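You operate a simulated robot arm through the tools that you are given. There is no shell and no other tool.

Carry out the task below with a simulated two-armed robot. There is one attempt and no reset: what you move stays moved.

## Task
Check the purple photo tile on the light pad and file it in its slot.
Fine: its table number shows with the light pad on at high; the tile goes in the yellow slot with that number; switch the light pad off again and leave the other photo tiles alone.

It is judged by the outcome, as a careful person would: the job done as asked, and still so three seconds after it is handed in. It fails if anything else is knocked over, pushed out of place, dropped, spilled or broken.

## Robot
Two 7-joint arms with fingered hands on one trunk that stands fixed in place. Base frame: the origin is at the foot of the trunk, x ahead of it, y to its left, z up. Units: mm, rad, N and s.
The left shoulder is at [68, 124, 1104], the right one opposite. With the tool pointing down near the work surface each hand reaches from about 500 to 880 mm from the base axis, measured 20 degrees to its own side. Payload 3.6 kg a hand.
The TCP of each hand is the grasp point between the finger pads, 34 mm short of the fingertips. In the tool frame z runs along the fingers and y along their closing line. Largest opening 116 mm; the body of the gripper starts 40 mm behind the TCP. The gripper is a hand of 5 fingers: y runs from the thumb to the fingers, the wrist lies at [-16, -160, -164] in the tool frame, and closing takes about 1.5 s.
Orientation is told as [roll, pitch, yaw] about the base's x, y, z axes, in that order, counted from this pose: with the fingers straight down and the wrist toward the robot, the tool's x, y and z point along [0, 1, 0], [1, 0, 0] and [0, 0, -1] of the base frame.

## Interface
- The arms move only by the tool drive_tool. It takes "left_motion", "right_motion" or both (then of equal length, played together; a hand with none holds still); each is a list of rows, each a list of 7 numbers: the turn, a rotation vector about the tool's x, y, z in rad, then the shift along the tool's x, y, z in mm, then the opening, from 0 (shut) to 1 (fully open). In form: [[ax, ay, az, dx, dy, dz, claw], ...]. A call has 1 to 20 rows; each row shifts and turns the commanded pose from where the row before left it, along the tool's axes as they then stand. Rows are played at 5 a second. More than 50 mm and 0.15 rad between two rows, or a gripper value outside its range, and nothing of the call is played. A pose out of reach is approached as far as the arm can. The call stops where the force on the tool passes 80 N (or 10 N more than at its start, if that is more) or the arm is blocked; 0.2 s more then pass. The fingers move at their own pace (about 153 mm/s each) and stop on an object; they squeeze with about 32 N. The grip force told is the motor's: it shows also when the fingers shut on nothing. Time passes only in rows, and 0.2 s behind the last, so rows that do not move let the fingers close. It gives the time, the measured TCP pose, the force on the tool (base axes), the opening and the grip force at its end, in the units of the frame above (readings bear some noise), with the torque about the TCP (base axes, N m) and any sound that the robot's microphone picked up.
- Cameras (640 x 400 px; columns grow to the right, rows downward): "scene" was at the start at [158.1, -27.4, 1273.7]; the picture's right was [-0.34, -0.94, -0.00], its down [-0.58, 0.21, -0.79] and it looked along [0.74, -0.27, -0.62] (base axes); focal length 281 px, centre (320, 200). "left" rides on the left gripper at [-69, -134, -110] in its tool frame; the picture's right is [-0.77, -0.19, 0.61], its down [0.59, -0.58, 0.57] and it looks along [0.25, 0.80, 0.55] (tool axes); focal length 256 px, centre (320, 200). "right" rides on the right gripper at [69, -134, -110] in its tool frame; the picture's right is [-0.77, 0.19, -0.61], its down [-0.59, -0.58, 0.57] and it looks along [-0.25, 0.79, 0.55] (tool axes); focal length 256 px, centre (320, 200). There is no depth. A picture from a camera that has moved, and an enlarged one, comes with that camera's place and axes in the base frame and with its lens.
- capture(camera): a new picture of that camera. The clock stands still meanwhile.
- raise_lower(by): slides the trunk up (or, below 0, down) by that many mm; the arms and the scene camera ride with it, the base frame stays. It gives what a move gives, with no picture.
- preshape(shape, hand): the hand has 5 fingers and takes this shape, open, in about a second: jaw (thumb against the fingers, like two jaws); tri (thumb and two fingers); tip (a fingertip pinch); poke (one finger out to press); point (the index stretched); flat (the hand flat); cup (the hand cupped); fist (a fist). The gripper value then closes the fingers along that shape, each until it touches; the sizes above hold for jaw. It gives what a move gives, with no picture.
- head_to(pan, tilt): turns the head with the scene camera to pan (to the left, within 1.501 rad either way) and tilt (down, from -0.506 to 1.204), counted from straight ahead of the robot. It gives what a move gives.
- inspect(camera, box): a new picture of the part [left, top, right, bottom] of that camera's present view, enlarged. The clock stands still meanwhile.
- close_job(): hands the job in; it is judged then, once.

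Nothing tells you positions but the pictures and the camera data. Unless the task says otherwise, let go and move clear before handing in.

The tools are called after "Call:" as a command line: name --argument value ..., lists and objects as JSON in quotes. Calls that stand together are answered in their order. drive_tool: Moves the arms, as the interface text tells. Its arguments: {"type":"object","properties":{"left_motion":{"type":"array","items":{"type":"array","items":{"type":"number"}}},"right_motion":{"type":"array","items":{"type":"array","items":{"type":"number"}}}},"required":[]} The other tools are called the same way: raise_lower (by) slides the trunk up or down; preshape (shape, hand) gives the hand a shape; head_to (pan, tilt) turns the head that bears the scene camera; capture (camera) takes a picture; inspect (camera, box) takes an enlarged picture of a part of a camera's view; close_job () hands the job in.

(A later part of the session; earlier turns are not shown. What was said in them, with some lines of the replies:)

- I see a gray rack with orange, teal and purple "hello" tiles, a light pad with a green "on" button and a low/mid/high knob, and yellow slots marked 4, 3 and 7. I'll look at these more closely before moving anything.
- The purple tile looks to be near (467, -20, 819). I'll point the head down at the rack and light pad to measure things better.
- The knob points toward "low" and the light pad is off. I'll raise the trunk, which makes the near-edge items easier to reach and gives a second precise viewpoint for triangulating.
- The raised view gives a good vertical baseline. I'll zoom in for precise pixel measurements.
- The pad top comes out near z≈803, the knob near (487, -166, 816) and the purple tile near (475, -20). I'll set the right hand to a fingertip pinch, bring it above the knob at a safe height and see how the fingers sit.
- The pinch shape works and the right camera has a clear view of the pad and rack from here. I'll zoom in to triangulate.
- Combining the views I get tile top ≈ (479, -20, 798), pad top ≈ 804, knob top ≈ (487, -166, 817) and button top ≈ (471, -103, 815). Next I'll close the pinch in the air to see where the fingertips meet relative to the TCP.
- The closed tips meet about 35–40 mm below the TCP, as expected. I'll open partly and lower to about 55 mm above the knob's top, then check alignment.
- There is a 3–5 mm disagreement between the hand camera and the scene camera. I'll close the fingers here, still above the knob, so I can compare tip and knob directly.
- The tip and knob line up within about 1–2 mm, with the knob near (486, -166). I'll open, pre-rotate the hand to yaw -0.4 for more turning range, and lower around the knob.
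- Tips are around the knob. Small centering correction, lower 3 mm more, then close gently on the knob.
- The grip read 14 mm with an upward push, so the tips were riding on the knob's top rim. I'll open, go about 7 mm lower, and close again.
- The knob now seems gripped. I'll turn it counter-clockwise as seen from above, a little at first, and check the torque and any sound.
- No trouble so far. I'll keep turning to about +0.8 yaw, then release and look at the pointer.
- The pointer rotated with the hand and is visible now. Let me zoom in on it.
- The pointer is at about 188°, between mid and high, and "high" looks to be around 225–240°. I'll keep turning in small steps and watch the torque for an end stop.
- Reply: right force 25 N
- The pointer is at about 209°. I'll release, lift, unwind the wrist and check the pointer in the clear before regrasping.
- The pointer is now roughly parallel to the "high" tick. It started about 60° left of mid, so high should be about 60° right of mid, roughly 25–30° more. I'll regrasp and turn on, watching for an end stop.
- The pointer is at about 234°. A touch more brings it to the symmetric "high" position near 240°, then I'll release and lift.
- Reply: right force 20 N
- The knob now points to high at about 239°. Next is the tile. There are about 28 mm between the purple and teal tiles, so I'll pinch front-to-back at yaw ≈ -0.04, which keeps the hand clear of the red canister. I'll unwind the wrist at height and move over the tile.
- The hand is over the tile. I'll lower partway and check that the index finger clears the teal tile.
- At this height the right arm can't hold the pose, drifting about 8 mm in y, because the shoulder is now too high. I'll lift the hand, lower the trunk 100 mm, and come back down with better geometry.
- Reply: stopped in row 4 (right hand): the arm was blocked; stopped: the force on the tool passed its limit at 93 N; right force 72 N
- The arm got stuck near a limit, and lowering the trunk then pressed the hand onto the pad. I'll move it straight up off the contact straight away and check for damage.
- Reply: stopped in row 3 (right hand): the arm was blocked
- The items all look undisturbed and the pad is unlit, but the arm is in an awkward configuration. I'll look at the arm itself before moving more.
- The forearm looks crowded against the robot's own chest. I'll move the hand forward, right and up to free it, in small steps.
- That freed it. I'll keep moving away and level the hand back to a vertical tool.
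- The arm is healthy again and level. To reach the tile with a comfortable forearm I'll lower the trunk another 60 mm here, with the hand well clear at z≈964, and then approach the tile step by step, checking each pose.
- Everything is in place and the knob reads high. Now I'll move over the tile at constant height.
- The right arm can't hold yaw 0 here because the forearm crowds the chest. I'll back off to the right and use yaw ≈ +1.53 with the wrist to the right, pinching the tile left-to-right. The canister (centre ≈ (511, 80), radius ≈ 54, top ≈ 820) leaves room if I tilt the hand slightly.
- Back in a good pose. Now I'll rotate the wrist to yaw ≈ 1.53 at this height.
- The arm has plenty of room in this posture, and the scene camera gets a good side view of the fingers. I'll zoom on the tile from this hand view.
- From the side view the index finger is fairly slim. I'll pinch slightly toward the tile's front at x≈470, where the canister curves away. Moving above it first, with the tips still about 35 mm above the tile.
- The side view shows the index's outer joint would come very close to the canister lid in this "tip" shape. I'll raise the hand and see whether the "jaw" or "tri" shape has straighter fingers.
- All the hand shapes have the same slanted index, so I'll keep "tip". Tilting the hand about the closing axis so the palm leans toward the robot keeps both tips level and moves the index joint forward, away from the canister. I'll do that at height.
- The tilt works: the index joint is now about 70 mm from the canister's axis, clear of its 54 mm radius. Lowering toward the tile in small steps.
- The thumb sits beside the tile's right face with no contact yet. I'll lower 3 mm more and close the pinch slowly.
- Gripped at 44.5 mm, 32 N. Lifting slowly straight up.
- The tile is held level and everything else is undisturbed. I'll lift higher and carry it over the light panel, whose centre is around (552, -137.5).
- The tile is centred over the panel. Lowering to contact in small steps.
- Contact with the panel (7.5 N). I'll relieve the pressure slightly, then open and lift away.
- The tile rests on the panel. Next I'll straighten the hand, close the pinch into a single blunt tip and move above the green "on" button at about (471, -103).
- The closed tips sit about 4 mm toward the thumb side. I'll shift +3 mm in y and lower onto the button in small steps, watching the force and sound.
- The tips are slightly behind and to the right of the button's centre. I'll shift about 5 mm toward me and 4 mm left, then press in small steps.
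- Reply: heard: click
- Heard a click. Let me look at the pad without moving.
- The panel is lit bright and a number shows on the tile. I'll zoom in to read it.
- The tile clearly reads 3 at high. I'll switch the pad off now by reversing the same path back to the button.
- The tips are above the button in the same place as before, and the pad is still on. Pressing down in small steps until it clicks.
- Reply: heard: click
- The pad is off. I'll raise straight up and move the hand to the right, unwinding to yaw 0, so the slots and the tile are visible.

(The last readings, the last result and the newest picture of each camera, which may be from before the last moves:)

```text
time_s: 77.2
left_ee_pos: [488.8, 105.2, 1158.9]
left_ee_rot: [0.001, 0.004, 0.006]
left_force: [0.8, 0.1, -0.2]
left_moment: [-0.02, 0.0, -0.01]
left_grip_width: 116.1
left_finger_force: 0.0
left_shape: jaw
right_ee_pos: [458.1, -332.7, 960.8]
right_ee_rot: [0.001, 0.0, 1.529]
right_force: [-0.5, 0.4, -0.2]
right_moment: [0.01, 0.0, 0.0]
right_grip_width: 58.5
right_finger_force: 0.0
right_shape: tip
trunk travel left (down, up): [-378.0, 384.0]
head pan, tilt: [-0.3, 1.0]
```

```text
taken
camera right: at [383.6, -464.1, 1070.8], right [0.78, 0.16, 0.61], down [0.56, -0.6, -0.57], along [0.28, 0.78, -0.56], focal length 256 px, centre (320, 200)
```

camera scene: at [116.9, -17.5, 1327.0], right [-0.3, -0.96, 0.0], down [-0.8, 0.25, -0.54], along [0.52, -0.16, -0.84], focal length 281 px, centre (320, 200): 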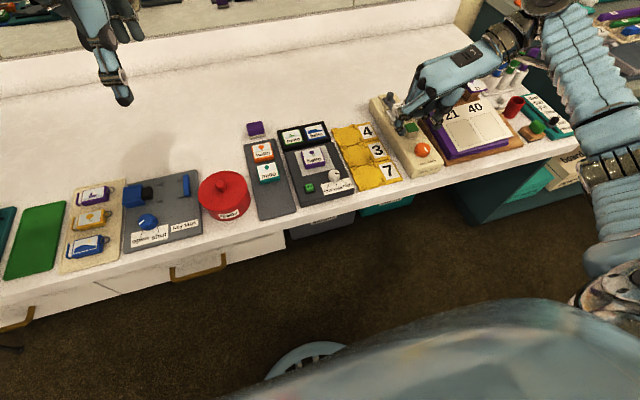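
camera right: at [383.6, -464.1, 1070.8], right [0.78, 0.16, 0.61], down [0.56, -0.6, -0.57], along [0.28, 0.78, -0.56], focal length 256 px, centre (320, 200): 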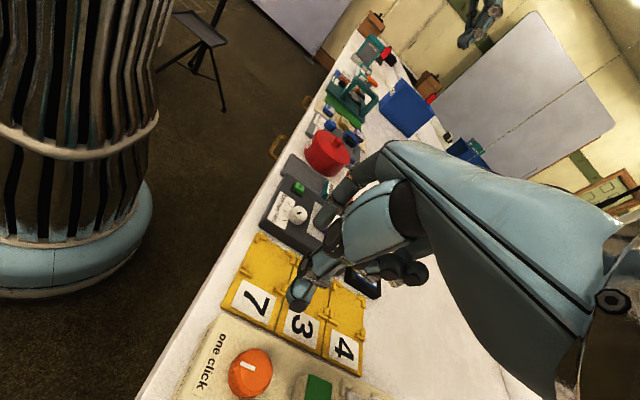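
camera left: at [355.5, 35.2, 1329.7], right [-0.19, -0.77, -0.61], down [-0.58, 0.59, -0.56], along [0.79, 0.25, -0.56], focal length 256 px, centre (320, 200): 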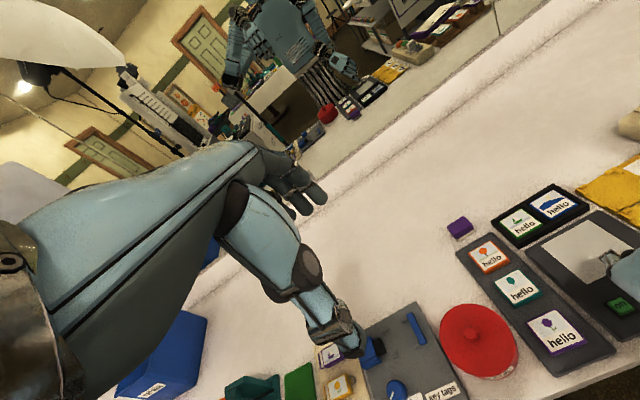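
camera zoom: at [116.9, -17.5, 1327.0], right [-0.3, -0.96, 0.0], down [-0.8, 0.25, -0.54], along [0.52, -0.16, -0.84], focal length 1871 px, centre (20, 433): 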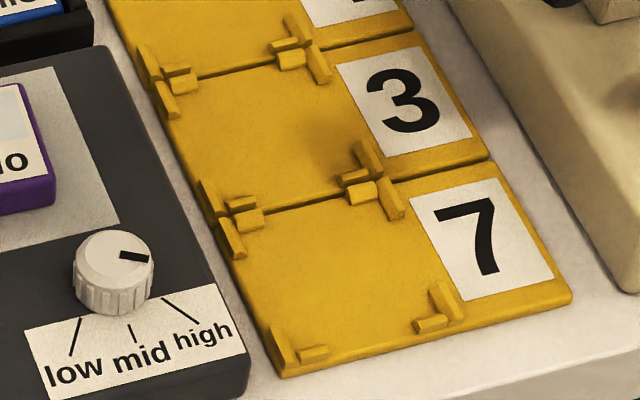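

I need slot 3's geometry precisely. I'll zoom the hand camera on the slots to triangulate against the scene view.

Call:
inspect --camera "right" --box '[220, 220, 380, 380]'

Call:
inspect --camera "scene" --box '[335, 130, 385, 170]'

```text
2.50 times, centred on (300, 300) of right
camera zoom: at [383.6, -464.1, 1070.8], right [0.78, 0.16, 0.61], down [0.56, -0.6, -0.57], along [0.28, 0.78, -0.56], focal length 640 px, centre (370, -50)
```

zoom: 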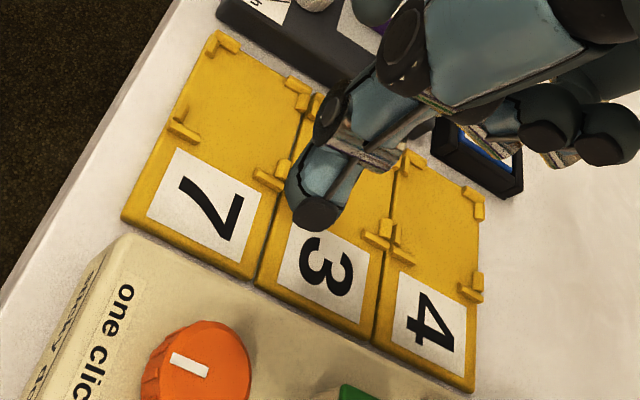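

```text
10.00 times, centred on (360, 150) of scene
camera zoom: at [116.9, -17.5, 1327.0], right [-0.3, -0.96, 0.0], down [-0.8, 0.25, -0.54], along [0.52, -0.16, -0.84], focal length 2807 px, centre (-80, 700)
```

zoom: 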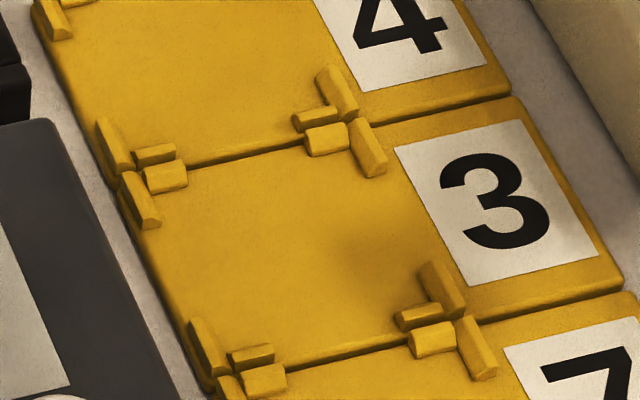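

Slot 3 comes out with its plate top at z≈782 and its interior about x 522–583, y -281 to -222, so its centre is ≈ (552.5, -251.4). The tile is at ≈ (554, -135.5) with yaw ≈ -0.07. In the slot a front-to-back pinch at yaw 0 fits between the corner clips, so I'll rotate the wrist back to yaw ≈ -0.07 here.

Call:
drive_tool --right_motion '[[0, 0, 0.145, 0, 0, 0, 0.5], [0, 0, 0.145, 0, 0, 0, 0.5], [0, 0, 0.145, 0, 0, 0, 0.5], [0, 0, 0.145, 0, 0, 0, 0.5], [0, 0, 0.145, 0, 0, 0, 0.5], [0, 0, 0.145, 0, 0, 0, 0.5], [0, 0, 0.145, 0, 0, 0, 0.5], [0, 0, 0.145, 0, 0, 0, 0.5], [0, 0, 0.145, 0, 0, 0, 0.5], [0, 0, 0.145, 0, 0, 0, 0.5], [0, 0, 0.145, 0, 0, 0, 0.5], [0, 0, 0, 0, 0, 0, 0.5]]'

```text
time_s: 79.8
left_ee_pos: [488.0, 105.6, 1158.6]
left_ee_rot: [0.0, 0.002, 0.005]
left_force: [-0.3, -0.3, 0.2]
left_moment: [0.03, 0.0, 0.04]
left_grip_width: 115.7
left_finger_force: 0.1
left_shape: jaw
right_ee_pos: [456.6, -334.0, 962.4]
right_ee_rot: [-0.001, 0.002, -0.071]
right_force: [-0.1, -0.3, 0.4]
right_moment: [0.0, -0.01, -0.01]
right_grip_width: 58.3
right_finger_force: 0.1
right_shape: tip
trunk travel left (down, up): [-378.0, 384.0]
head pan, tilt: [-0.3, 1.0]
```

Call:
drive_tool --right_motion '[[0, 0, 0, 34.1, 13.8, 5.3, 0.5], [0, 0, 0, 34.1, 13.8, 5.3, 0.5], [0, 0, 0, 34.1, 13.8, 5.3, 0.5], [0, 0, 0, 34.1, 13.8, 5.3, 0.55], [0, 0, 0, 34.1, 13.8, 5.3, 0.55], [0, 0, 0, 34.1, 13.8, 5.3, 0.55], [0, 0, 0, 0, 0, 0, 0.55]]'

Call:
capture --camera "scene"

Call:
inspect --camera "right" --box '[160, 180, 480, 380]'

```text
time_s: 81.5
left_ee_pos: [488.8, 104.9, 1158.4]
left_ee_rot: [0.002, 0.002, 0.004]
left_force: [-0.7, 0.6, 0.5]
left_moment: [0.03, -0.01, 0.01]
left_grip_width: 115.7
left_finger_force: 0.1
left_shape: jaw
right_ee_pos: [555.4, -137.6, 926.7]
right_ee_rot: [-0.004, 0.002, -0.067]
right_force: [-0.2, -0.4, -0.2]
right_moment: [0.04, 0.03, 0.01]
right_grip_width: 63.6
right_finger_force: 0.1
right_shape: tip
trunk travel left (down, up): [-378.0, 384.0]
head pan, tilt: [-0.3, 1.0]
```

```text
taken
camera scene: at [116.7, -18.2, 1327.0], right [-0.3, -0.96, 0.0], down [-0.8, 0.25, -0.54], along [0.52, -0.16, -0.84], focal length 281 px, centre (320, 200)
```

scene: 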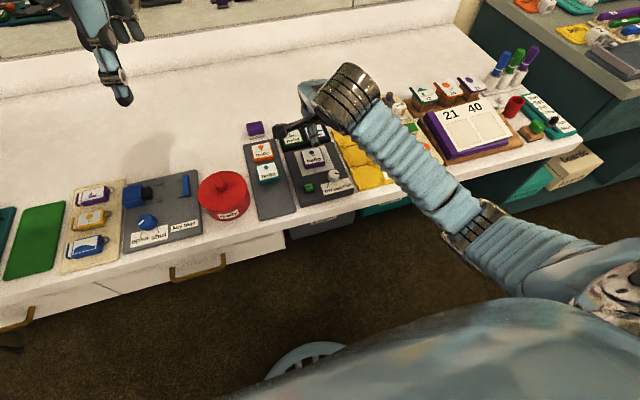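

```text
2.00 times, centred on (320, 280) of right
camera zoom: at [426.4, -59.7, 1035.5], right [0.14, -0.78, 0.61], down [-0.62, -0.55, -0.56], along [0.78, -0.3, -0.55], focal length 512 px, centre (320, 40)
```

zoom: 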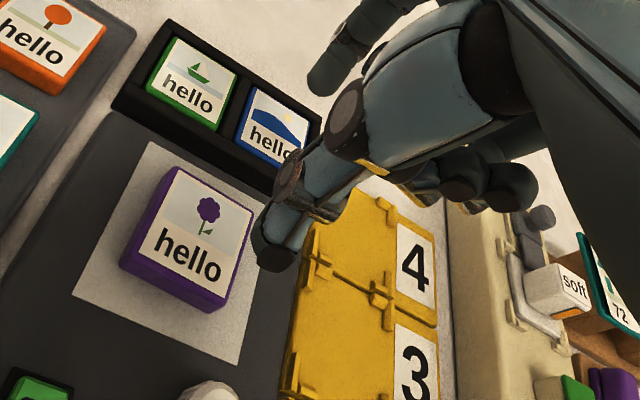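

The pose is exact here. I'll lower over the tile with a small centring correction and check before closing.

Call:
drive_tool --right_motion '[[0, 0, 0, 1.5, -2.5, 20, 0.55], [0, 0, 0, 0, 0, 25, 0.55], [0, 0, 0, 0, 0, 20, 0.55], [0, 0, 0, 0, 0, 0, 0.55]]'

Call:
inspect --camera "scene" --box '[280, 110, 380, 190]'

Call:
inspect --camera "right" --box '[200, 180, 400, 320]'

```text
time_s: 82.5
left_ee_pos: [489.9, 105.7, 1158.4]
left_ee_rot: [0.001, 0.003, 0.004]
left_force: [-0.3, -0.9, 0.4]
left_moment: [0.02, 0.01, -0.02]
left_grip_width: 115.8
left_finger_force: 0.1
left_shape: jaw
right_ee_pos: [553.2, -135.4, 863.0]
right_ee_rot: [-0.002, 0.001, -0.069]
right_force: [-0.1, 0.1, -0.2]
right_moment: [0.02, 0.01, 0.03]
right_grip_width: 63.4
right_finger_force: 0.1
right_shape: tip
trunk travel left (down, up): [-378.0, 384.0]
head pan, tilt: [-0.3, 1.0]
```

```text
5.00 times, centred on (330, 150) of scene
camera zoom: at [116.9, -17.6, 1327.0], right [-0.3, -0.96, 0.0], down [-0.8, 0.25, -0.54], along [0.52, -0.16, -0.84], focal length 1403 px, centre (270, 450)
```

zoom: 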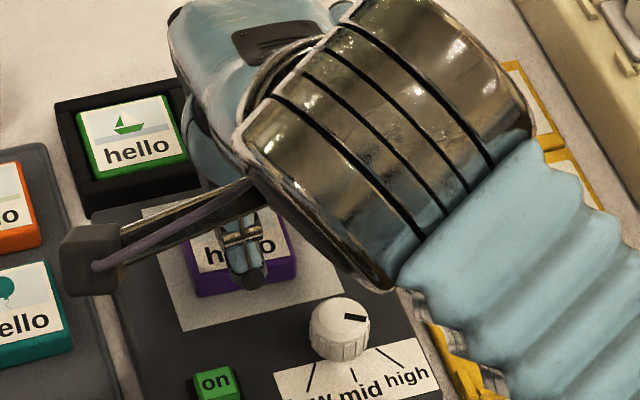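

```text
2.86 times, centred on (300, 250) of right
camera zoom: at [424.0, -58.3, 971.6], right [0.14, -0.78, 0.61], down [-0.62, -0.55, -0.56], along [0.78, -0.3, -0.56], focal length 731 px, centre (377, 57)
```

zoom: 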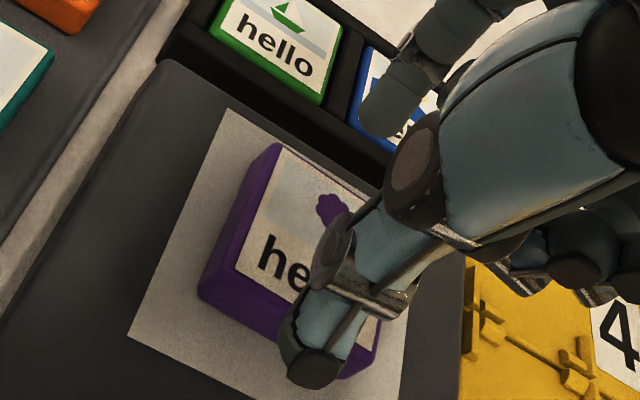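

Thumb and tile line up well. Lowering the last 19 mm and closing.

Call:
drive_tool --right_motion '[[0, 0, 0, 0, 0, 10, 0.55], [0, 0, 0, 0, 0, 6, 0.55], [0, 0, 0, 0, 0, 3, 0.55], [0, 0, 0, 0, 0, 0, 0.55]]'

Call:
inspect --camera "right" --box '[200, 180, 400, 320]'

Call:
inspect --camera "scene" --box '[280, 130, 360, 190]'

```text
time_s: 83.5
left_ee_pos: [488.3, 104.3, 1159.0]
left_ee_rot: [0.001, 0.003, 0.005]
left_force: [0.3, -0.1, 0.0]
left_moment: [0.01, 0.02, 0.01]
left_grip_width: 115.7
left_finger_force: 0.1
left_shape: jaw
right_ee_pos: [552.8, -136.5, 843.8]
right_ee_rot: [-0.002, 0.0, -0.068]
right_force: [-0.6, 0.8, 0.1]
right_moment: [-0.01, 0.0, 0.0]
right_grip_width: 63.6
right_finger_force: 0.1
right_shape: tip
trunk travel left (down, up): [-378.0, 384.0]
head pan, tilt: [-0.3, 1.0]
```

```text
2.86 times, centred on (300, 250) of right
camera zoom: at [422.7, -57.8, 953.3], right [0.14, -0.78, 0.61], down [-0.62, -0.55, -0.56], along [0.78, -0.3, -0.55], focal length 731 px, centre (377, 57)
```

zoom: 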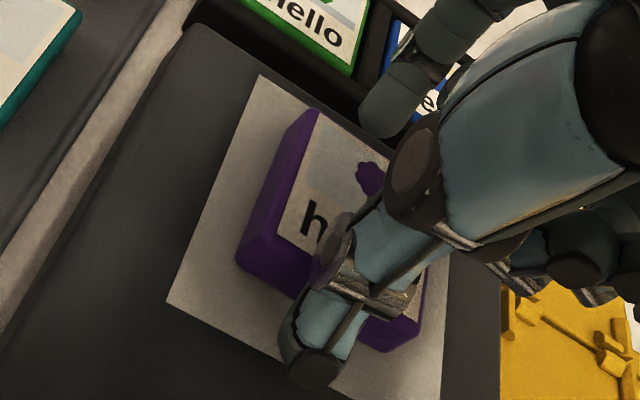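

```text
6.67 times, centred on (320, 160) of scene
camera zoom: at [116.9, -17.6, 1327.0], right [-0.3, -0.96, 0.0], down [-0.8, 0.25, -0.54], along [0.52, -0.16, -0.84], focal length 1871 px, centre (320, 467)
```

zoom: 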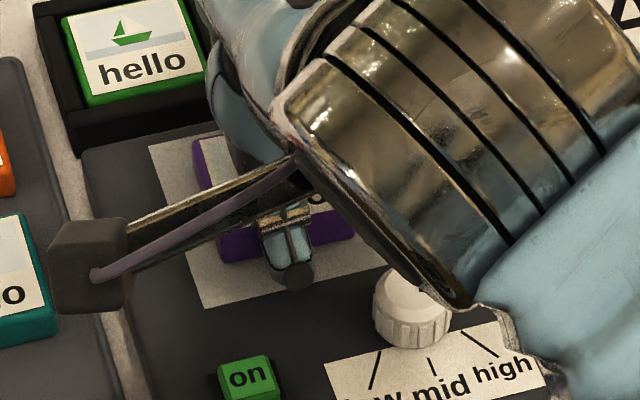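

Call:
drive_tool --right_motion '[[0, 0, 0, 0, 0, 0, 0.48], [0, 0, 0, 0, 0, 0, 0.42], [0, 0, 0, 0, 0, 0, 0.36], [0, 0, 0, 0, 0, 0, 0.3], [0, 0, 0, 0, 0, 0, 0.2], [0, 0, 0, 0, 0, 0, 0.2]]'

Call:
inspect --camera "right" --box '[200, 180, 400, 320]'

```text
time_s: 84.8
left_ee_pos: [487.5, 104.9, 1158.5]
left_ee_rot: [0.0, 0.004, 0.005]
left_force: [-1.0, -0.4, -0.3]
left_moment: [0.01, -0.02, -0.01]
left_grip_width: 115.8
left_finger_force: 0.0
left_shape: jaw
right_ee_pos: [553.2, -135.1, 844.8]
right_ee_rot: [-0.002, 0.002, -0.068]
right_force: [-0.7, -0.1, 2.3]
right_moment: [-0.03, 0.1, 0.04]
right_grip_width: 44.8
right_finger_force: 32.1
right_shape: tip
trunk travel left (down, up): [-378.0, 384.0]
head pan, tilt: [-0.3, 1.0]
```

```text
2.86 times, centred on (300, 250) of right
camera zoom: at [422.5, -57.9, 953.5], right [0.14, -0.78, 0.61], down [-0.62, -0.55, -0.56], along [0.78, -0.3, -0.55], focal length 731 px, centre (377, 57)
```

zoom: 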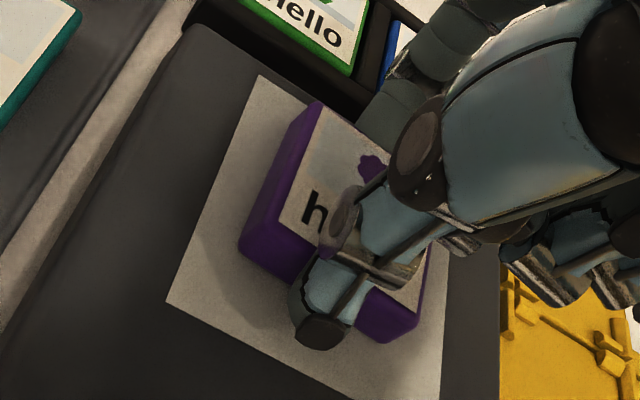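

Gripped at 44.8 mm. Lifting slowly.

Call:
drive_tool --right_motion '[[0, 0, 0, 0, 0, -5, 0.2], [0, 0, 0, 0, 0, -10, 0.2], [0, 0, 0, 0, 0, -20, 0.2], [0, 0, 0, 0, 0, -20, 0.2], [0, 0, 0, 0, 0, 0, 0.2]]'

Call:
inspect --camera "right" --box '[200, 180, 400, 320]'

Call:
inspect --camera "scene" --box '[280, 110, 380, 190]'

```text
time_s: 86.0
left_ee_pos: [489.1, 104.0, 1159.4]
left_ee_rot: [0.0, 0.004, 0.005]
left_force: [-0.2, -0.5, 0.4]
left_moment: [0.03, 0.01, 0.02]
left_grip_width: 115.7
left_finger_force: 0.1
left_shape: jaw
right_ee_pos: [553.4, -134.0, 900.6]
right_ee_rot: [-0.001, 0.001, -0.067]
right_force: [0.7, -0.1, -0.6]
right_moment: [0.0, 0.0, 0.02]
right_grip_width: 44.6
right_finger_force: 32.1
right_shape: tip
trunk travel left (down, up): [-378.0, 384.0]
head pan, tilt: [-0.3, 1.0]
```

```text
2.86 times, centred on (300, 250) of right
camera zoom: at [422.4, -57.1, 1009.8], right [0.14, -0.78, 0.61], down [-0.62, -0.55, -0.56], along [0.78, -0.3, -0.56], focal length 731 px, centre (377, 57)
```

zoom: 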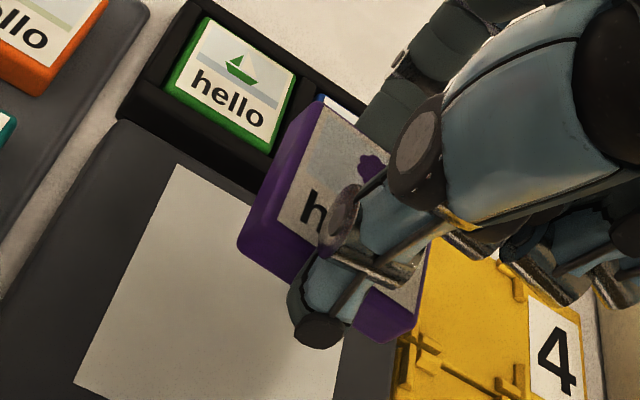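

```text
5.00 times, centred on (330, 150) of scene
camera zoom: at [117.0, -17.7, 1327.0], right [-0.3, -0.96, 0.0], down [-0.8, 0.25, -0.54], along [0.52, -0.16, -0.84], focal length 1403 px, centre (270, 450)
```

zoom: 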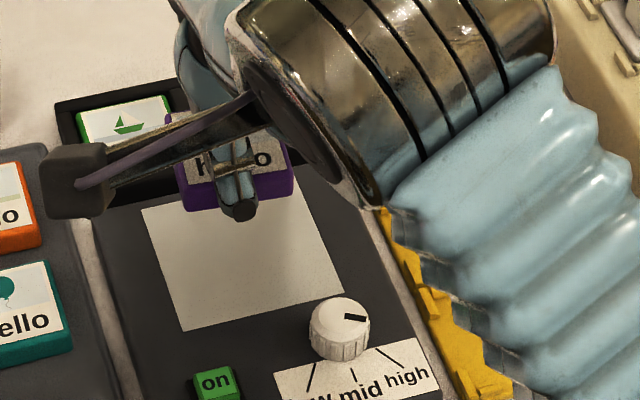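

The tile is held level. I'll rotate to yaw 0 and carry it over slot 3 at height.

Call:
drive_tool --right_motion '[[0, 0, -0.067, 0, 0, 0, 0.2], [0, 0, 0, -29, -0.8, 0, 0.2], [0, 0, 0, -29, -0.9, 0, 0.2], [0, 0, 0, -29, -0.9, 0, 0.2], [0, 0, 0, -29.4, -0.9, 0, 0.2], [0, 0, 0, 0, 0, 0, 0.2]]'

Call:
inspect --camera "right" --box '[160, 180, 400, 360]'

Call:
inspect --camera "scene" --box '[310, 90, 430, 190]'

```text
time_s: 87.5
left_ee_pos: [489.2, 105.8, 1158.4]
left_ee_rot: [0.0, 0.003, 0.006]
left_force: [-0.2, -0.6, 0.7]
left_moment: [-0.02, -0.02, 0.0]
left_grip_width: 116.1
left_finger_force: 0.1
left_shape: jaw
right_ee_pos: [546.9, -253.0, 899.0]
right_ee_rot: [-0.003, 0.002, -0.001]
right_force: [-0.1, -0.4, -0.9]
right_moment: [0.0, -0.01, -0.03]
right_grip_width: 44.5
right_finger_force: 32.3
right_shape: tip
trunk travel left (down, up): [-378.0, 384.0]
head pan, tilt: [-0.3, 1.0]
```

```text
2.22 times, centred on (280, 270) of right
camera zoom: at [411.9, -183.9, 1008.2], right [0.19, -0.77, 0.61], down [-0.58, -0.59, -0.56], along [0.79, -0.25, -0.55], focal length 569 px, centre (409, 44)
```

zoom: 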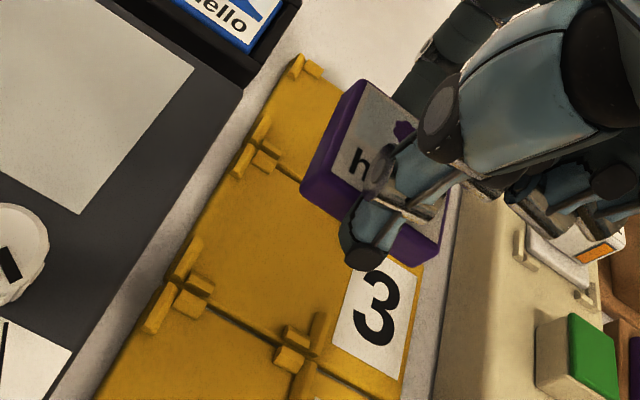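

```text
4.00 times, centred on (370, 140) of scene
camera zoom: at [117.0, -17.4, 1327.0], right [-0.3, -0.96, 0.0], down [-0.8, 0.25, -0.54], along [0.52, -0.16, -0.84], focal length 1123 px, centre (120, 440)
```

zoom: 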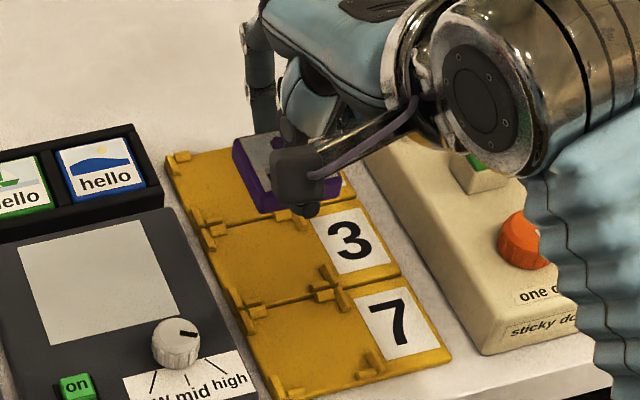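

The tile is above slot 3 and about 105 mm up. I'll zoom in to compare the tile outline with the slot's clips precisely.

Call:
inspect --camera "right" --box '[200, 200, 300, 270]'

Call:
inspect --camera "right" --box '[220, 260, 320, 330]'

Call:
inspect --camera "right" --box '[270, 210, 370, 280]'

```text
5.71 times, centred on (250, 235) of right
camera zoom: at [411.9, -183.9, 1008.2], right [0.19, -0.77, 0.61], down [-0.58, -0.59, -0.56], along [0.79, -0.25, -0.55], focal length 1463 px, centre (720, 0)
```

zoom: 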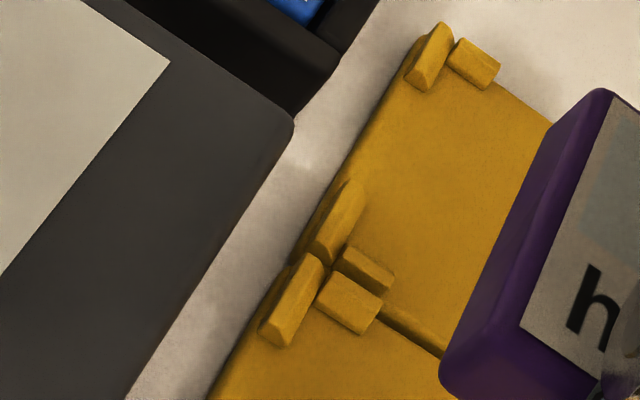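

```text
5.71 times, centred on (270, 295) of right
camera zoom: at [411.9, -183.9, 1008.2], right [0.19, -0.77, 0.61], down [-0.58, -0.59, -0.56], along [0.79, -0.25, -0.55], focal length 1463 px, centre (606, -343)
```

zoom: 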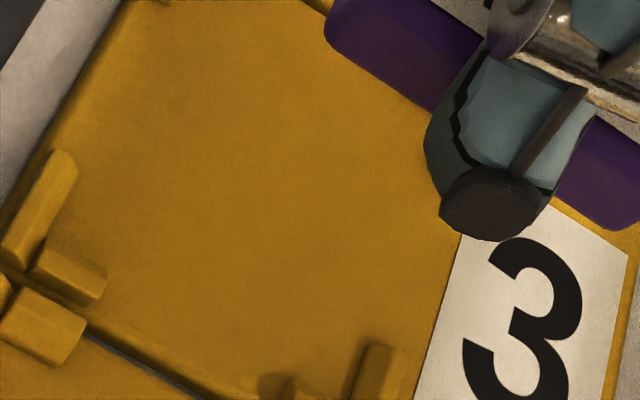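

```text
5.71 times, centred on (320, 245) of right
camera zoom: at [411.9, -183.9, 1008.2], right [0.19, -0.77, 0.61], down [-0.58, -0.59, -0.56], along [0.79, -0.25, -0.55], focal length 1463 px, centre (320, -57)
```

zoom: 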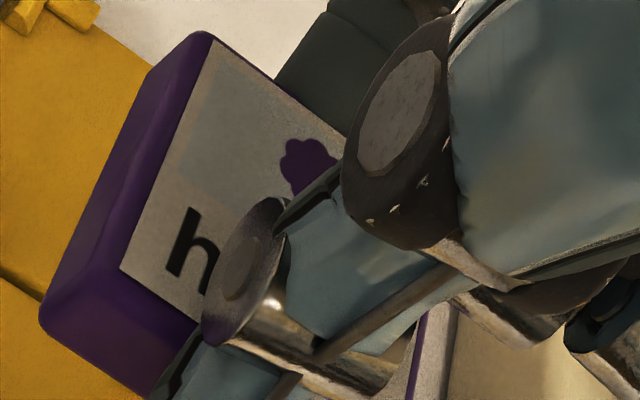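

Measured in the hand camera, the slot interior is about 58 × 60 mm with its centre at (550.6, -252.5). The tile (about 47 mm) is at (550.4, -254), so only about +1.5 mm in y is needed. Lowering most of the way now.

Call:
drive_tool --right_motion '[[0, 0, 0, 1.5, 0.3, 20, 0.2], [0, 0, 0, 0, 0, 20, 0.2], [0, 0, 0, 0, 0, 15, 0.2], [0, 0, 0, 0, 0, 0, 0.2]]'

Call:
inspect --camera "right" --box '[200, 190, 360, 310]'

Call:
inspect --camera "scene" --box '[320, 110, 420, 190]'

```text
time_s: 88.5
left_ee_pos: [488.9, 104.7, 1158.3]
left_ee_rot: [0.001, 0.003, 0.006]
left_force: [0.7, -0.5, -0.4]
left_moment: [0.0, -0.02, 0.02]
left_grip_width: 116.1
left_finger_force: 0.0
left_shape: jaw
right_ee_pos: [549.6, -249.5, 845.3]
right_ee_rot: [-0.003, 0.003, 0.0]
right_force: [-0.1, -0.3, -0.2]
right_moment: [0.01, 0.0, -0.03]
right_grip_width: 44.6
right_finger_force: 32.3
right_shape: tip
trunk travel left (down, up): [-378.0, 384.0]
head pan, tilt: [-0.3, 1.0]
```

```text
3.33 times, centred on (280, 250) of right
camera zoom: at [413.1, -181.2, 954.2], right [0.19, -0.77, 0.61], down [-0.58, -0.59, -0.56], along [0.79, -0.25, -0.56], focal length 853 px, centre (453, 33)
```

zoom: 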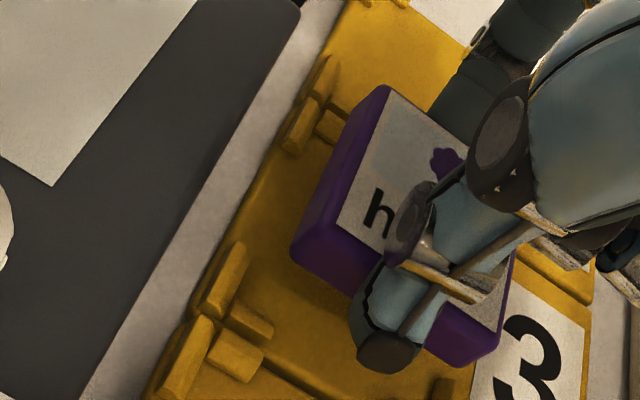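

```text
5.00 times, centred on (370, 150) of scene
camera zoom: at [116.9, -17.7, 1327.0], right [-0.3, -0.96, 0.0], down [-0.8, 0.25, -0.54], along [0.52, -0.16, -0.84], focal length 1403 px, centre (70, 450)
```

zoom: 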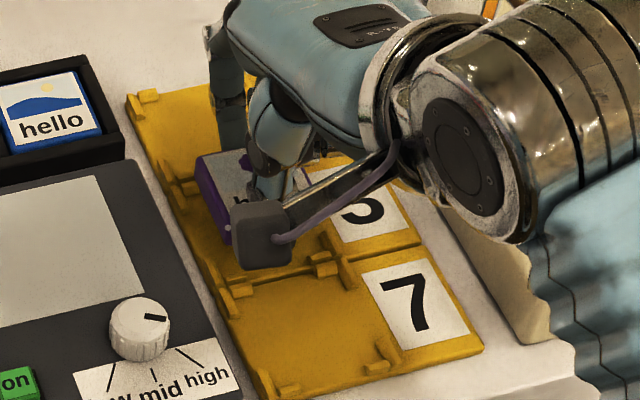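

The tile has about 4–7 mm clearance on every side, and the thumb is centred in the clip gap. Lowering the rest in small steps.

Call:
drive_tool --right_motion '[[0, 0, 0, 0, 0, 8, 0.2], [0, 0, 0, 0, 0, 6, 0.2], [0, 0, 0, 0, 0, 4, 0.2], [0, 0, 0, 0, 0, 0, 0.2]]'

Call:
inspect --camera "right" --box '[200, 190, 360, 310]'

```text
time_s: 89.5
left_ee_pos: [488.8, 105.1, 1159.0]
left_ee_rot: [0.0, 0.003, 0.004]
left_force: [-0.2, 0.9, 0.3]
left_moment: [-0.02, -0.01, 0.01]
left_grip_width: 116.0
left_finger_force: 0.0
left_shape: jaw
right_ee_pos: [548.5, -249.7, 825.9]
right_ee_rot: [-0.002, 0.003, -0.001]
right_force: [-0.1, -0.2, -0.2]
right_moment: [0.05, 0.01, 0.02]
right_grip_width: 44.4
right_finger_force: 32.0
right_shape: tip
trunk travel left (down, up): [-378.0, 384.0]
head pan, tilt: [-0.3, 1.0]
```

```text
3.33 times, centred on (280, 250) of right
camera zoom: at [412.8, -180.3, 936.2], right [0.19, -0.77, 0.61], down [-0.58, -0.59, -0.56], along [0.79, -0.25, -0.56], focal length 853 px, centre (453, 33)
```

zoom: 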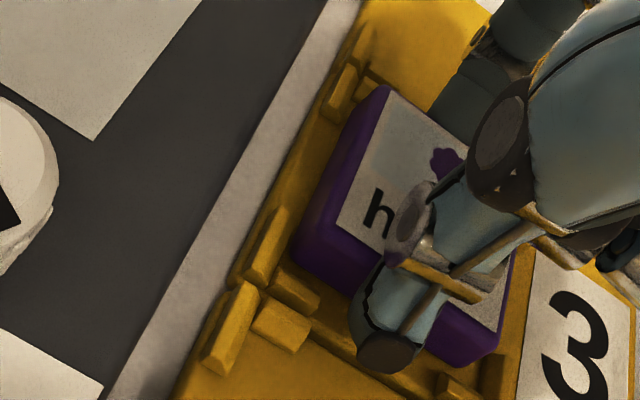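

The tile is just inside the clips, a bit closer to the left clips than the right. I'll shift 1.5 mm right and lower to contact.

Call:
drive_tool --right_motion '[[0, 0, 0, -1.5, 0, 0, 0.2], [0, 0, 0, 0, 0, 2, 0.2], [0, 0, 0, 0, 0, 2, 0.2], [0, 0, 0, 0, 0, 0, 0.2]]'

```text
time_s: 90.5
left_ee_pos: [488.0, 104.9, 1158.2]
left_ee_rot: [0.003, 0.001, 0.005]
left_force: [-0.2, -0.6, -0.3]
left_moment: [0.02, -0.03, 0.01]
left_grip_width: 116.1
left_finger_force: 0.0
left_shape: jaw
right_ee_pos: [547.8, -250.5, 824.5]
right_ee_rot: [-0.003, -0.006, 0.0]
right_force: [-0.7, -0.3, 18.1]
right_moment: [-0.04, 0.29, 0.0]
right_grip_width: 44.6
right_finger_force: 31.9
right_shape: tip
trunk travel left (down, up): [-378.0, 384.0]
head pan, tilt: [-0.3, 1.0]
```

Contact at 18 N. I'll back off a little and check visually that the tile is flat between the clips rather than sitting on one.

Call:
drive_tool --right_motion '[[0, 0, 0, 0, 0, -1.2, 0.2], [0, 0, 0, 0, 0, 0, 0.2]]'

Call:
inspect --camera "right" --box '[220, 190, 380, 310]'

Call:
inspect --camera "scene" --box '[340, 120, 400, 170]'

```text
time_s: 91.0
left_ee_pos: [488.0, 106.1, 1159.9]
left_ee_rot: [0.0, 0.004, 0.004]
left_force: [0.0, -0.6, -0.4]
left_moment: [0.0, 0.01, 0.01]
left_grip_width: 115.9
left_finger_force: 0.1
left_shape: jaw
right_ee_pos: [548.9, -252.4, 825.1]
right_ee_rot: [-0.004, 0.0, 0.0]
right_force: [-0.8, -2.1, 17.0]
right_moment: [-0.04, 0.24, 0.0]
right_grip_width: 44.4
right_finger_force: 32.3
right_shape: tip
trunk travel left (down, up): [-378.0, 384.0]
head pan, tilt: [-0.3, 1.0]
```

```text
3.33 times, centred on (300, 250) of right
camera zoom: at [413.4, -182.2, 934.4], right [0.19, -0.77, 0.61], down [-0.58, -0.59, -0.56], along [0.8, -0.25, -0.55], focal length 853 px, centre (387, 33)
```

zoom: 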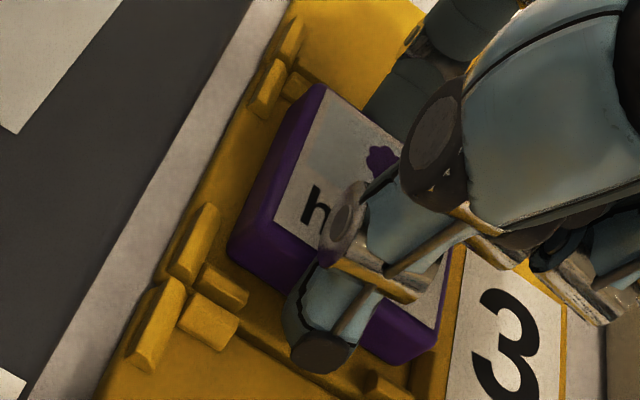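

```text
8.00 times, centred on (370, 145) of scene
camera zoom: at [115.2, -17.1, 1327.3], right [-0.3, -0.96, 0.0], down [-0.8, 0.25, -0.54], along [0.52, -0.16, -0.84], focal length 2245 px, centre (-80, 640)
```

zoom: 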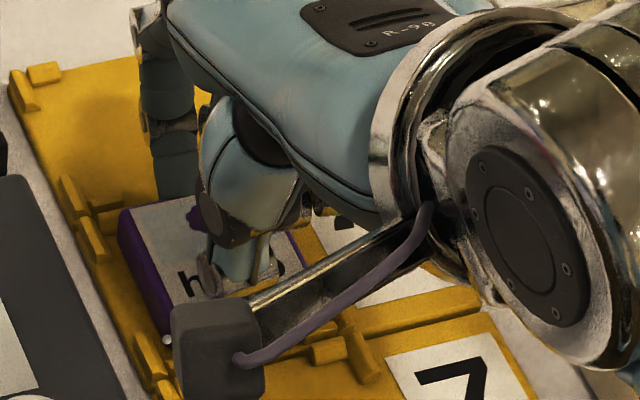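

Call:
drive_tool --right_motion '[[0, 0, 0, 0, 0, -1.5, 0.2], [0, 0, 0, 0, 0, 0, 0.2]]'

```text
time_s: 91.7
left_ee_pos: [488.7, 105.7, 1159.8]
left_ee_rot: [0.0, 0.003, 0.005]
left_force: [1.2, 0.0, 0.6]
left_moment: [0.0, 0.03, 0.0]
left_grip_width: 116.0
left_finger_force: 0.1
left_shape: jaw
right_ee_pos: [548.9, -251.6, 826.2]
right_ee_rot: [-0.003, 0.003, 0.0]
right_force: [-0.3, -0.7, 12.0]
right_moment: [-0.02, 0.18, 0.02]
right_grip_width: 44.6
right_finger_force: 31.6
right_shape: tip
trunk travel left (down, up): [-378.0, 384.0]
head pan, tilt: [-0.3, 1.0]
```

Contact came about 4 mm earlier than expected, so a fingertip or the tile edge may be touching a clip. I'll inspect the right-hand clips closely.

Call:
inspect --camera "right" --box '[280, 260, 380, 330]'

Call:
inspect --camera "right" --box '[230, 200, 330, 270]'

Call:
inspect --camera "scene" --box '[350, 130, 390, 160]'

```text
5.71 times, centred on (330, 295) of right
camera zoom: at [414.1, -182.4, 935.4], right [0.19, -0.77, 0.61], down [-0.58, -0.59, -0.56], along [0.79, -0.25, -0.56], focal length 1463 px, centre (263, -343)
```

zoom: 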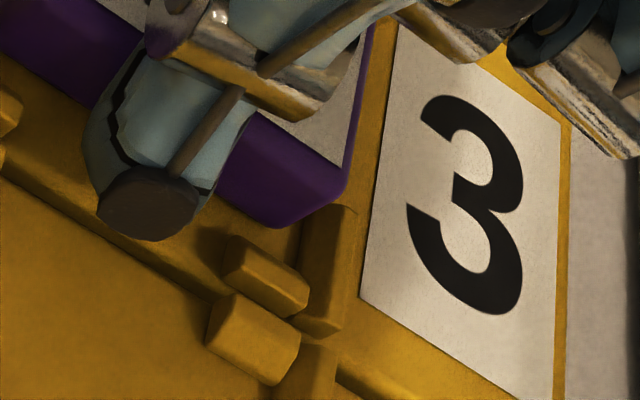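

```text
5.71 times, centred on (280, 235) of right
camera zoom: at [414.1, -182.4, 935.4], right [0.19, -0.77, 0.61], down [-0.58, -0.59, -0.56], along [0.79, -0.25, -0.56], focal length 1463 px, centre (549, 0)
```

zoom: 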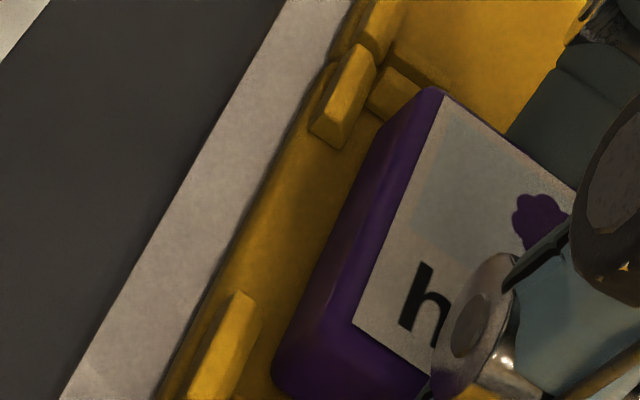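

```text
13.33 times, centred on (370, 145) of scene
camera zoom: at [115.8, -17.3, 1327.1], right [-0.3, -0.96, 0.0], down [-0.8, 0.25, -0.54], along [0.52, -0.16, -0.84], focal length 3742 px, centre (-347, 933)
```

zoom: 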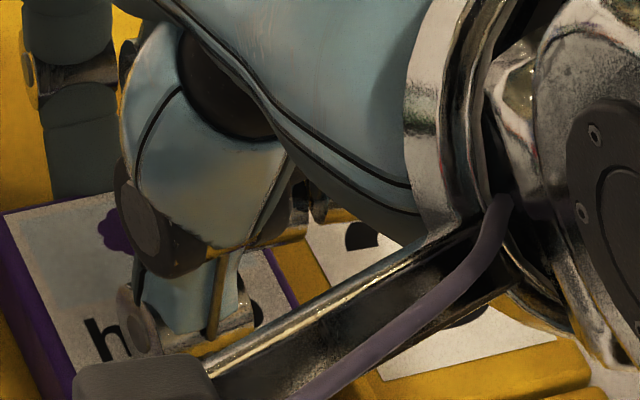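

The tile sits inside all four clips with about 5 mm to spare, and the contact is its front edge touching first because it's pitched very slightly. I'll ease off 1 mm and release.

Call:
drive_tool --right_motion '[[0, 0, 0, 0, 0, -0.5, 0.2], [0, 0, 0, 0, 0, 0, 0.4], [0, 0, 0, 0, 0, 0, 0.45], [0, 0, 0, 0, 0, 0, 0.5], [0, 0, 0, 0, 0, 0, 0.5], [0, 0, 0, 0, 0, 0, 0.5]]'

Call:
inspect --camera "right" --box '[220, 190, 380, 310]'

```text
time_s: 93.0
left_ee_pos: [488.1, 104.0, 1159.6]
left_ee_rot: [0.0, 0.003, 0.003]
left_force: [-1.4, 0.6, -1.0]
left_moment: [-0.03, 0.0, 0.0]
left_grip_width: 115.9
left_finger_force: 0.0
left_shape: jaw
right_ee_pos: [549.8, -252.0, 825.0]
right_ee_rot: [-0.001, 0.003, -0.001]
right_force: [-0.2, 0.4, -0.3]
right_moment: [0.01, 0.02, 0.02]
right_grip_width: 57.6
right_finger_force: 0.0
right_shape: tip
trunk travel left (down, up): [-378.0, 384.0]
head pan, tilt: [-0.3, 1.0]
```

```text
3.33 times, centred on (300, 250) of right
camera zoom: at [414.6, -181.9, 934.8], right [0.19, -0.77, 0.61], down [-0.58, -0.59, -0.56], along [0.79, -0.25, -0.56], focal length 853 px, centre (387, 33)
```

zoom: 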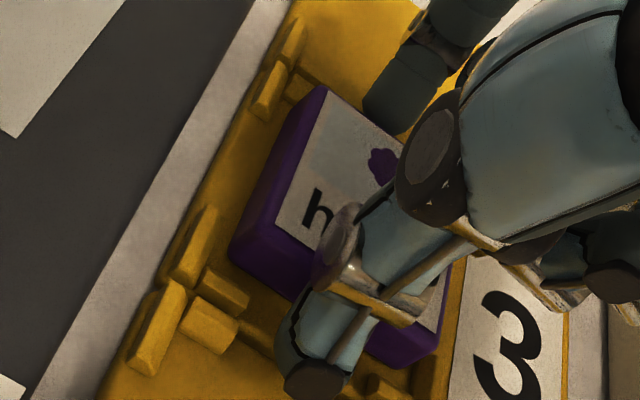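

Released with no force. Raising the hand straight up and clear.

Call:
drive_tool --right_motion '[[0, 0, 0, 0, 0, -5, 0.5], [0, 0, 0, 0, 0, -12, 0.5], [0, 0, 0, 0, 0, -25, 0.5], [0, 0, 0, 0, 0, -35, 0.5], [0, 0, 0, 0, 0, -35, 0.5], [0, 0, 0, 0, 0, 0, 0.5]]'

Call:
inspect --camera "right" --box '[180, 200, 400, 370]'

Call:
capture --camera "scene"

```text
time_s: 94.5
left_ee_pos: [487.8, 105.2, 1158.8]
left_ee_rot: [-0.001, 0.005, 0.005]
left_force: [-0.6, -0.8, -0.3]
left_moment: [-0.01, 0.01, 0.0]
left_grip_width: 115.8
left_finger_force: 0.1
left_shape: jaw
right_ee_pos: [551.0, -250.5, 937.7]
right_ee_rot: [0.0, 0.006, 0.001]
right_force: [0.0, 0.3, 0.0]
right_moment: [0.01, -0.01, 0.02]
right_grip_width: 57.4
right_finger_force: 0.0
right_shape: tip
trunk travel left (down, up): [-378.0, 384.0]
head pan, tilt: [-0.3, 1.0]
```

```text
2.35 times, centred on (290, 285) of right
camera zoom: at [416.2, -181.0, 1047.6], right [0.19, -0.77, 0.61], down [-0.58, -0.59, -0.56], along [0.79, -0.25, -0.56], focal length 602 px, centre (391, 0)
```

zoom: 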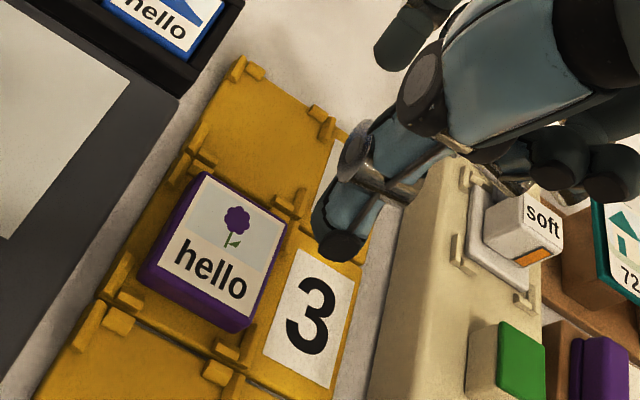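

```text
taken
camera scene: at [116.9, -17.8, 1327.0], right [-0.3, -0.96, 0.0], down [-0.8, 0.25, -0.54], along [0.52, -0.16, -0.84], focal length 281 px, centre (320, 200)
```

scene: 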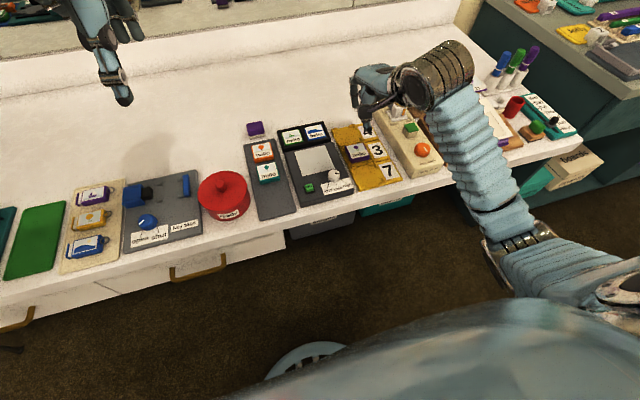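

The tile lies in slot 3. I'll move the hand up and away and do a final close check of the slot, the pad, the other tiles and the rest of the table.

Call:
drive_tool --right_motion '[[0, 0, 0, 0, 0, -35, 0.5], [0, 0, 0, -20, -15, -30, 0.5], [0, 0, 0, -30, -25, -15, 0.5], [0, 0, 0, -30, -25, 0, 0.5], [0, 0, 0, -10, -30, 0, 0.5], [0, 0, 0, 0, 0, 0, 0.5]]'

Call:
inspect --camera "scene" --box '[325, 115, 405, 195]'

Call:
inspect --camera "scene" --box '[240, 110, 360, 220]'

Call:
capture --camera "scene"

```text
time_s: 95.8
left_ee_pos: [490.1, 106.4, 1159.4]
left_ee_rot: [0.001, 0.003, 0.005]
left_force: [-0.8, 0.5, 0.1]
left_moment: [0.0, -0.03, 0.0]
left_grip_width: 116.4
left_finger_force: 0.1
left_shape: jaw
right_ee_pos: [453.5, -340.8, 1018.4]
right_ee_rot: [-0.002, 0.004, -0.002]
right_force: [0.4, 0.0, 0.0]
right_moment: [-0.01, 0.02, 0.01]
right_grip_width: 57.5
right_finger_force: 0.1
right_shape: tip
trunk travel left (down, up): [-378.0, 384.0]
head pan, tilt: [-0.3, 1.0]
```

```text
5.00 times, centred on (365, 155) of scene
camera zoom: at [117.3, -17.6, 1327.0], right [-0.3, -0.96, 0.0], down [-0.8, 0.25, -0.54], along [0.52, -0.16, -0.84], focal length 1403 px, centre (95, 425)
```

zoom: 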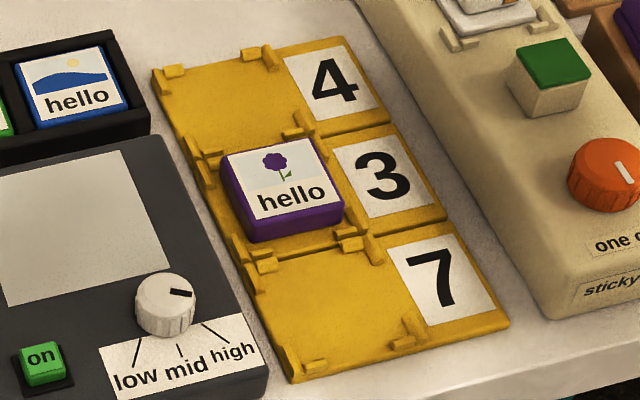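

```text
3.64 times, centred on (300, 165) of scene
camera zoom: at [117.3, -17.6, 1327.0], right [-0.3, -0.96, 0.0], down [-0.8, 0.25, -0.54], along [0.52, -0.16, -0.84], focal length 1021 px, centre (393, 327)
```

zoom: 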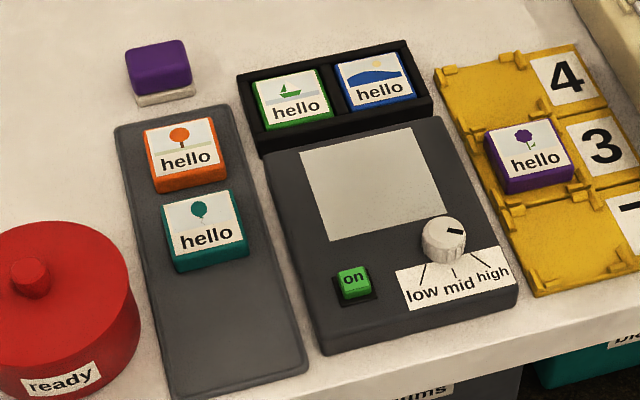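

```text
taken
camera scene: at [117.3, -17.6, 1327.0], right [-0.3, -0.96, 0.0], down [-0.8, 0.25, -0.54], along [0.52, -0.16, -0.84], focal length 281 px, centre (320, 200)
```

scene: 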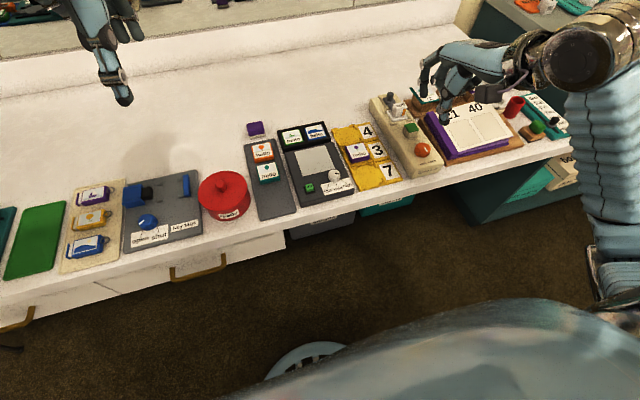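

Call:
inspect --camera "scene" --box '[340, 130, 390, 170]'

Call:
capture --camera "right"

```text
10.00 times, centred on (365, 150) of scene
camera zoom: at [117.3, -17.6, 1327.0], right [-0.3, -0.96, 0.0], down [-0.8, 0.25, -0.54], along [0.52, -0.16, -0.84], focal length 2807 px, centre (-130, 700)
```

zoom: 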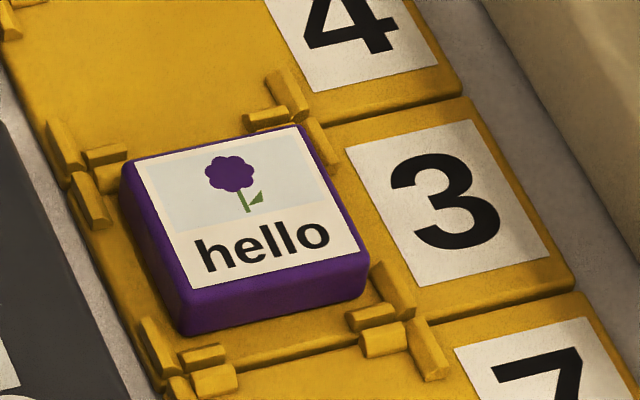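

```text
taken
camera right: at [318.6, -271.1, 1127.1], right [0.19, -0.77, 0.61], down [-0.58, -0.59, -0.56], along [0.79, -0.25, -0.56], focal length 256 px, centre (320, 200)
```

right: 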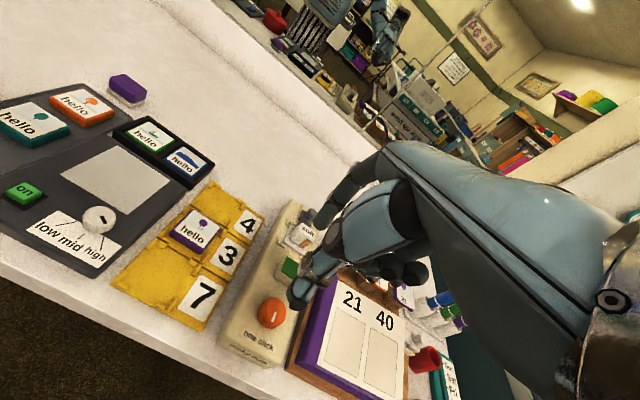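

The purple tile lies flat inside slot 3's clips at about (554, -251). The pad is off with its panel dark, the other tiles are where they were, and the hand is clear. Handing the job in.

Call:
close_job

```text
The job is handed in.
```

I checked the purple photo tile on the light pad. With the pad on at high it showed table number **3**, so I filed it in the yellow slot marked 3. The tile lies flat inside that slot's clips.

- **Light pad:** it is off again. I left the knob pointing at high, since you didn't ask for it to be reset.
- **Other tiles:** I didn't touch the orange, teal, green or blue tiles.
- **One mishap:** before I picked the tile up, the right arm caught at a limit. When I then lowered the trunk, the hand pressed onto the pad at about 93 N before it stopped. I lifted it off straight away. Nothing looked moved or damaged in the pictures, and the pad's button and light worked normally afterwards.

The hand is clear of the table and the job is handed in. No result came back with the hand-in.
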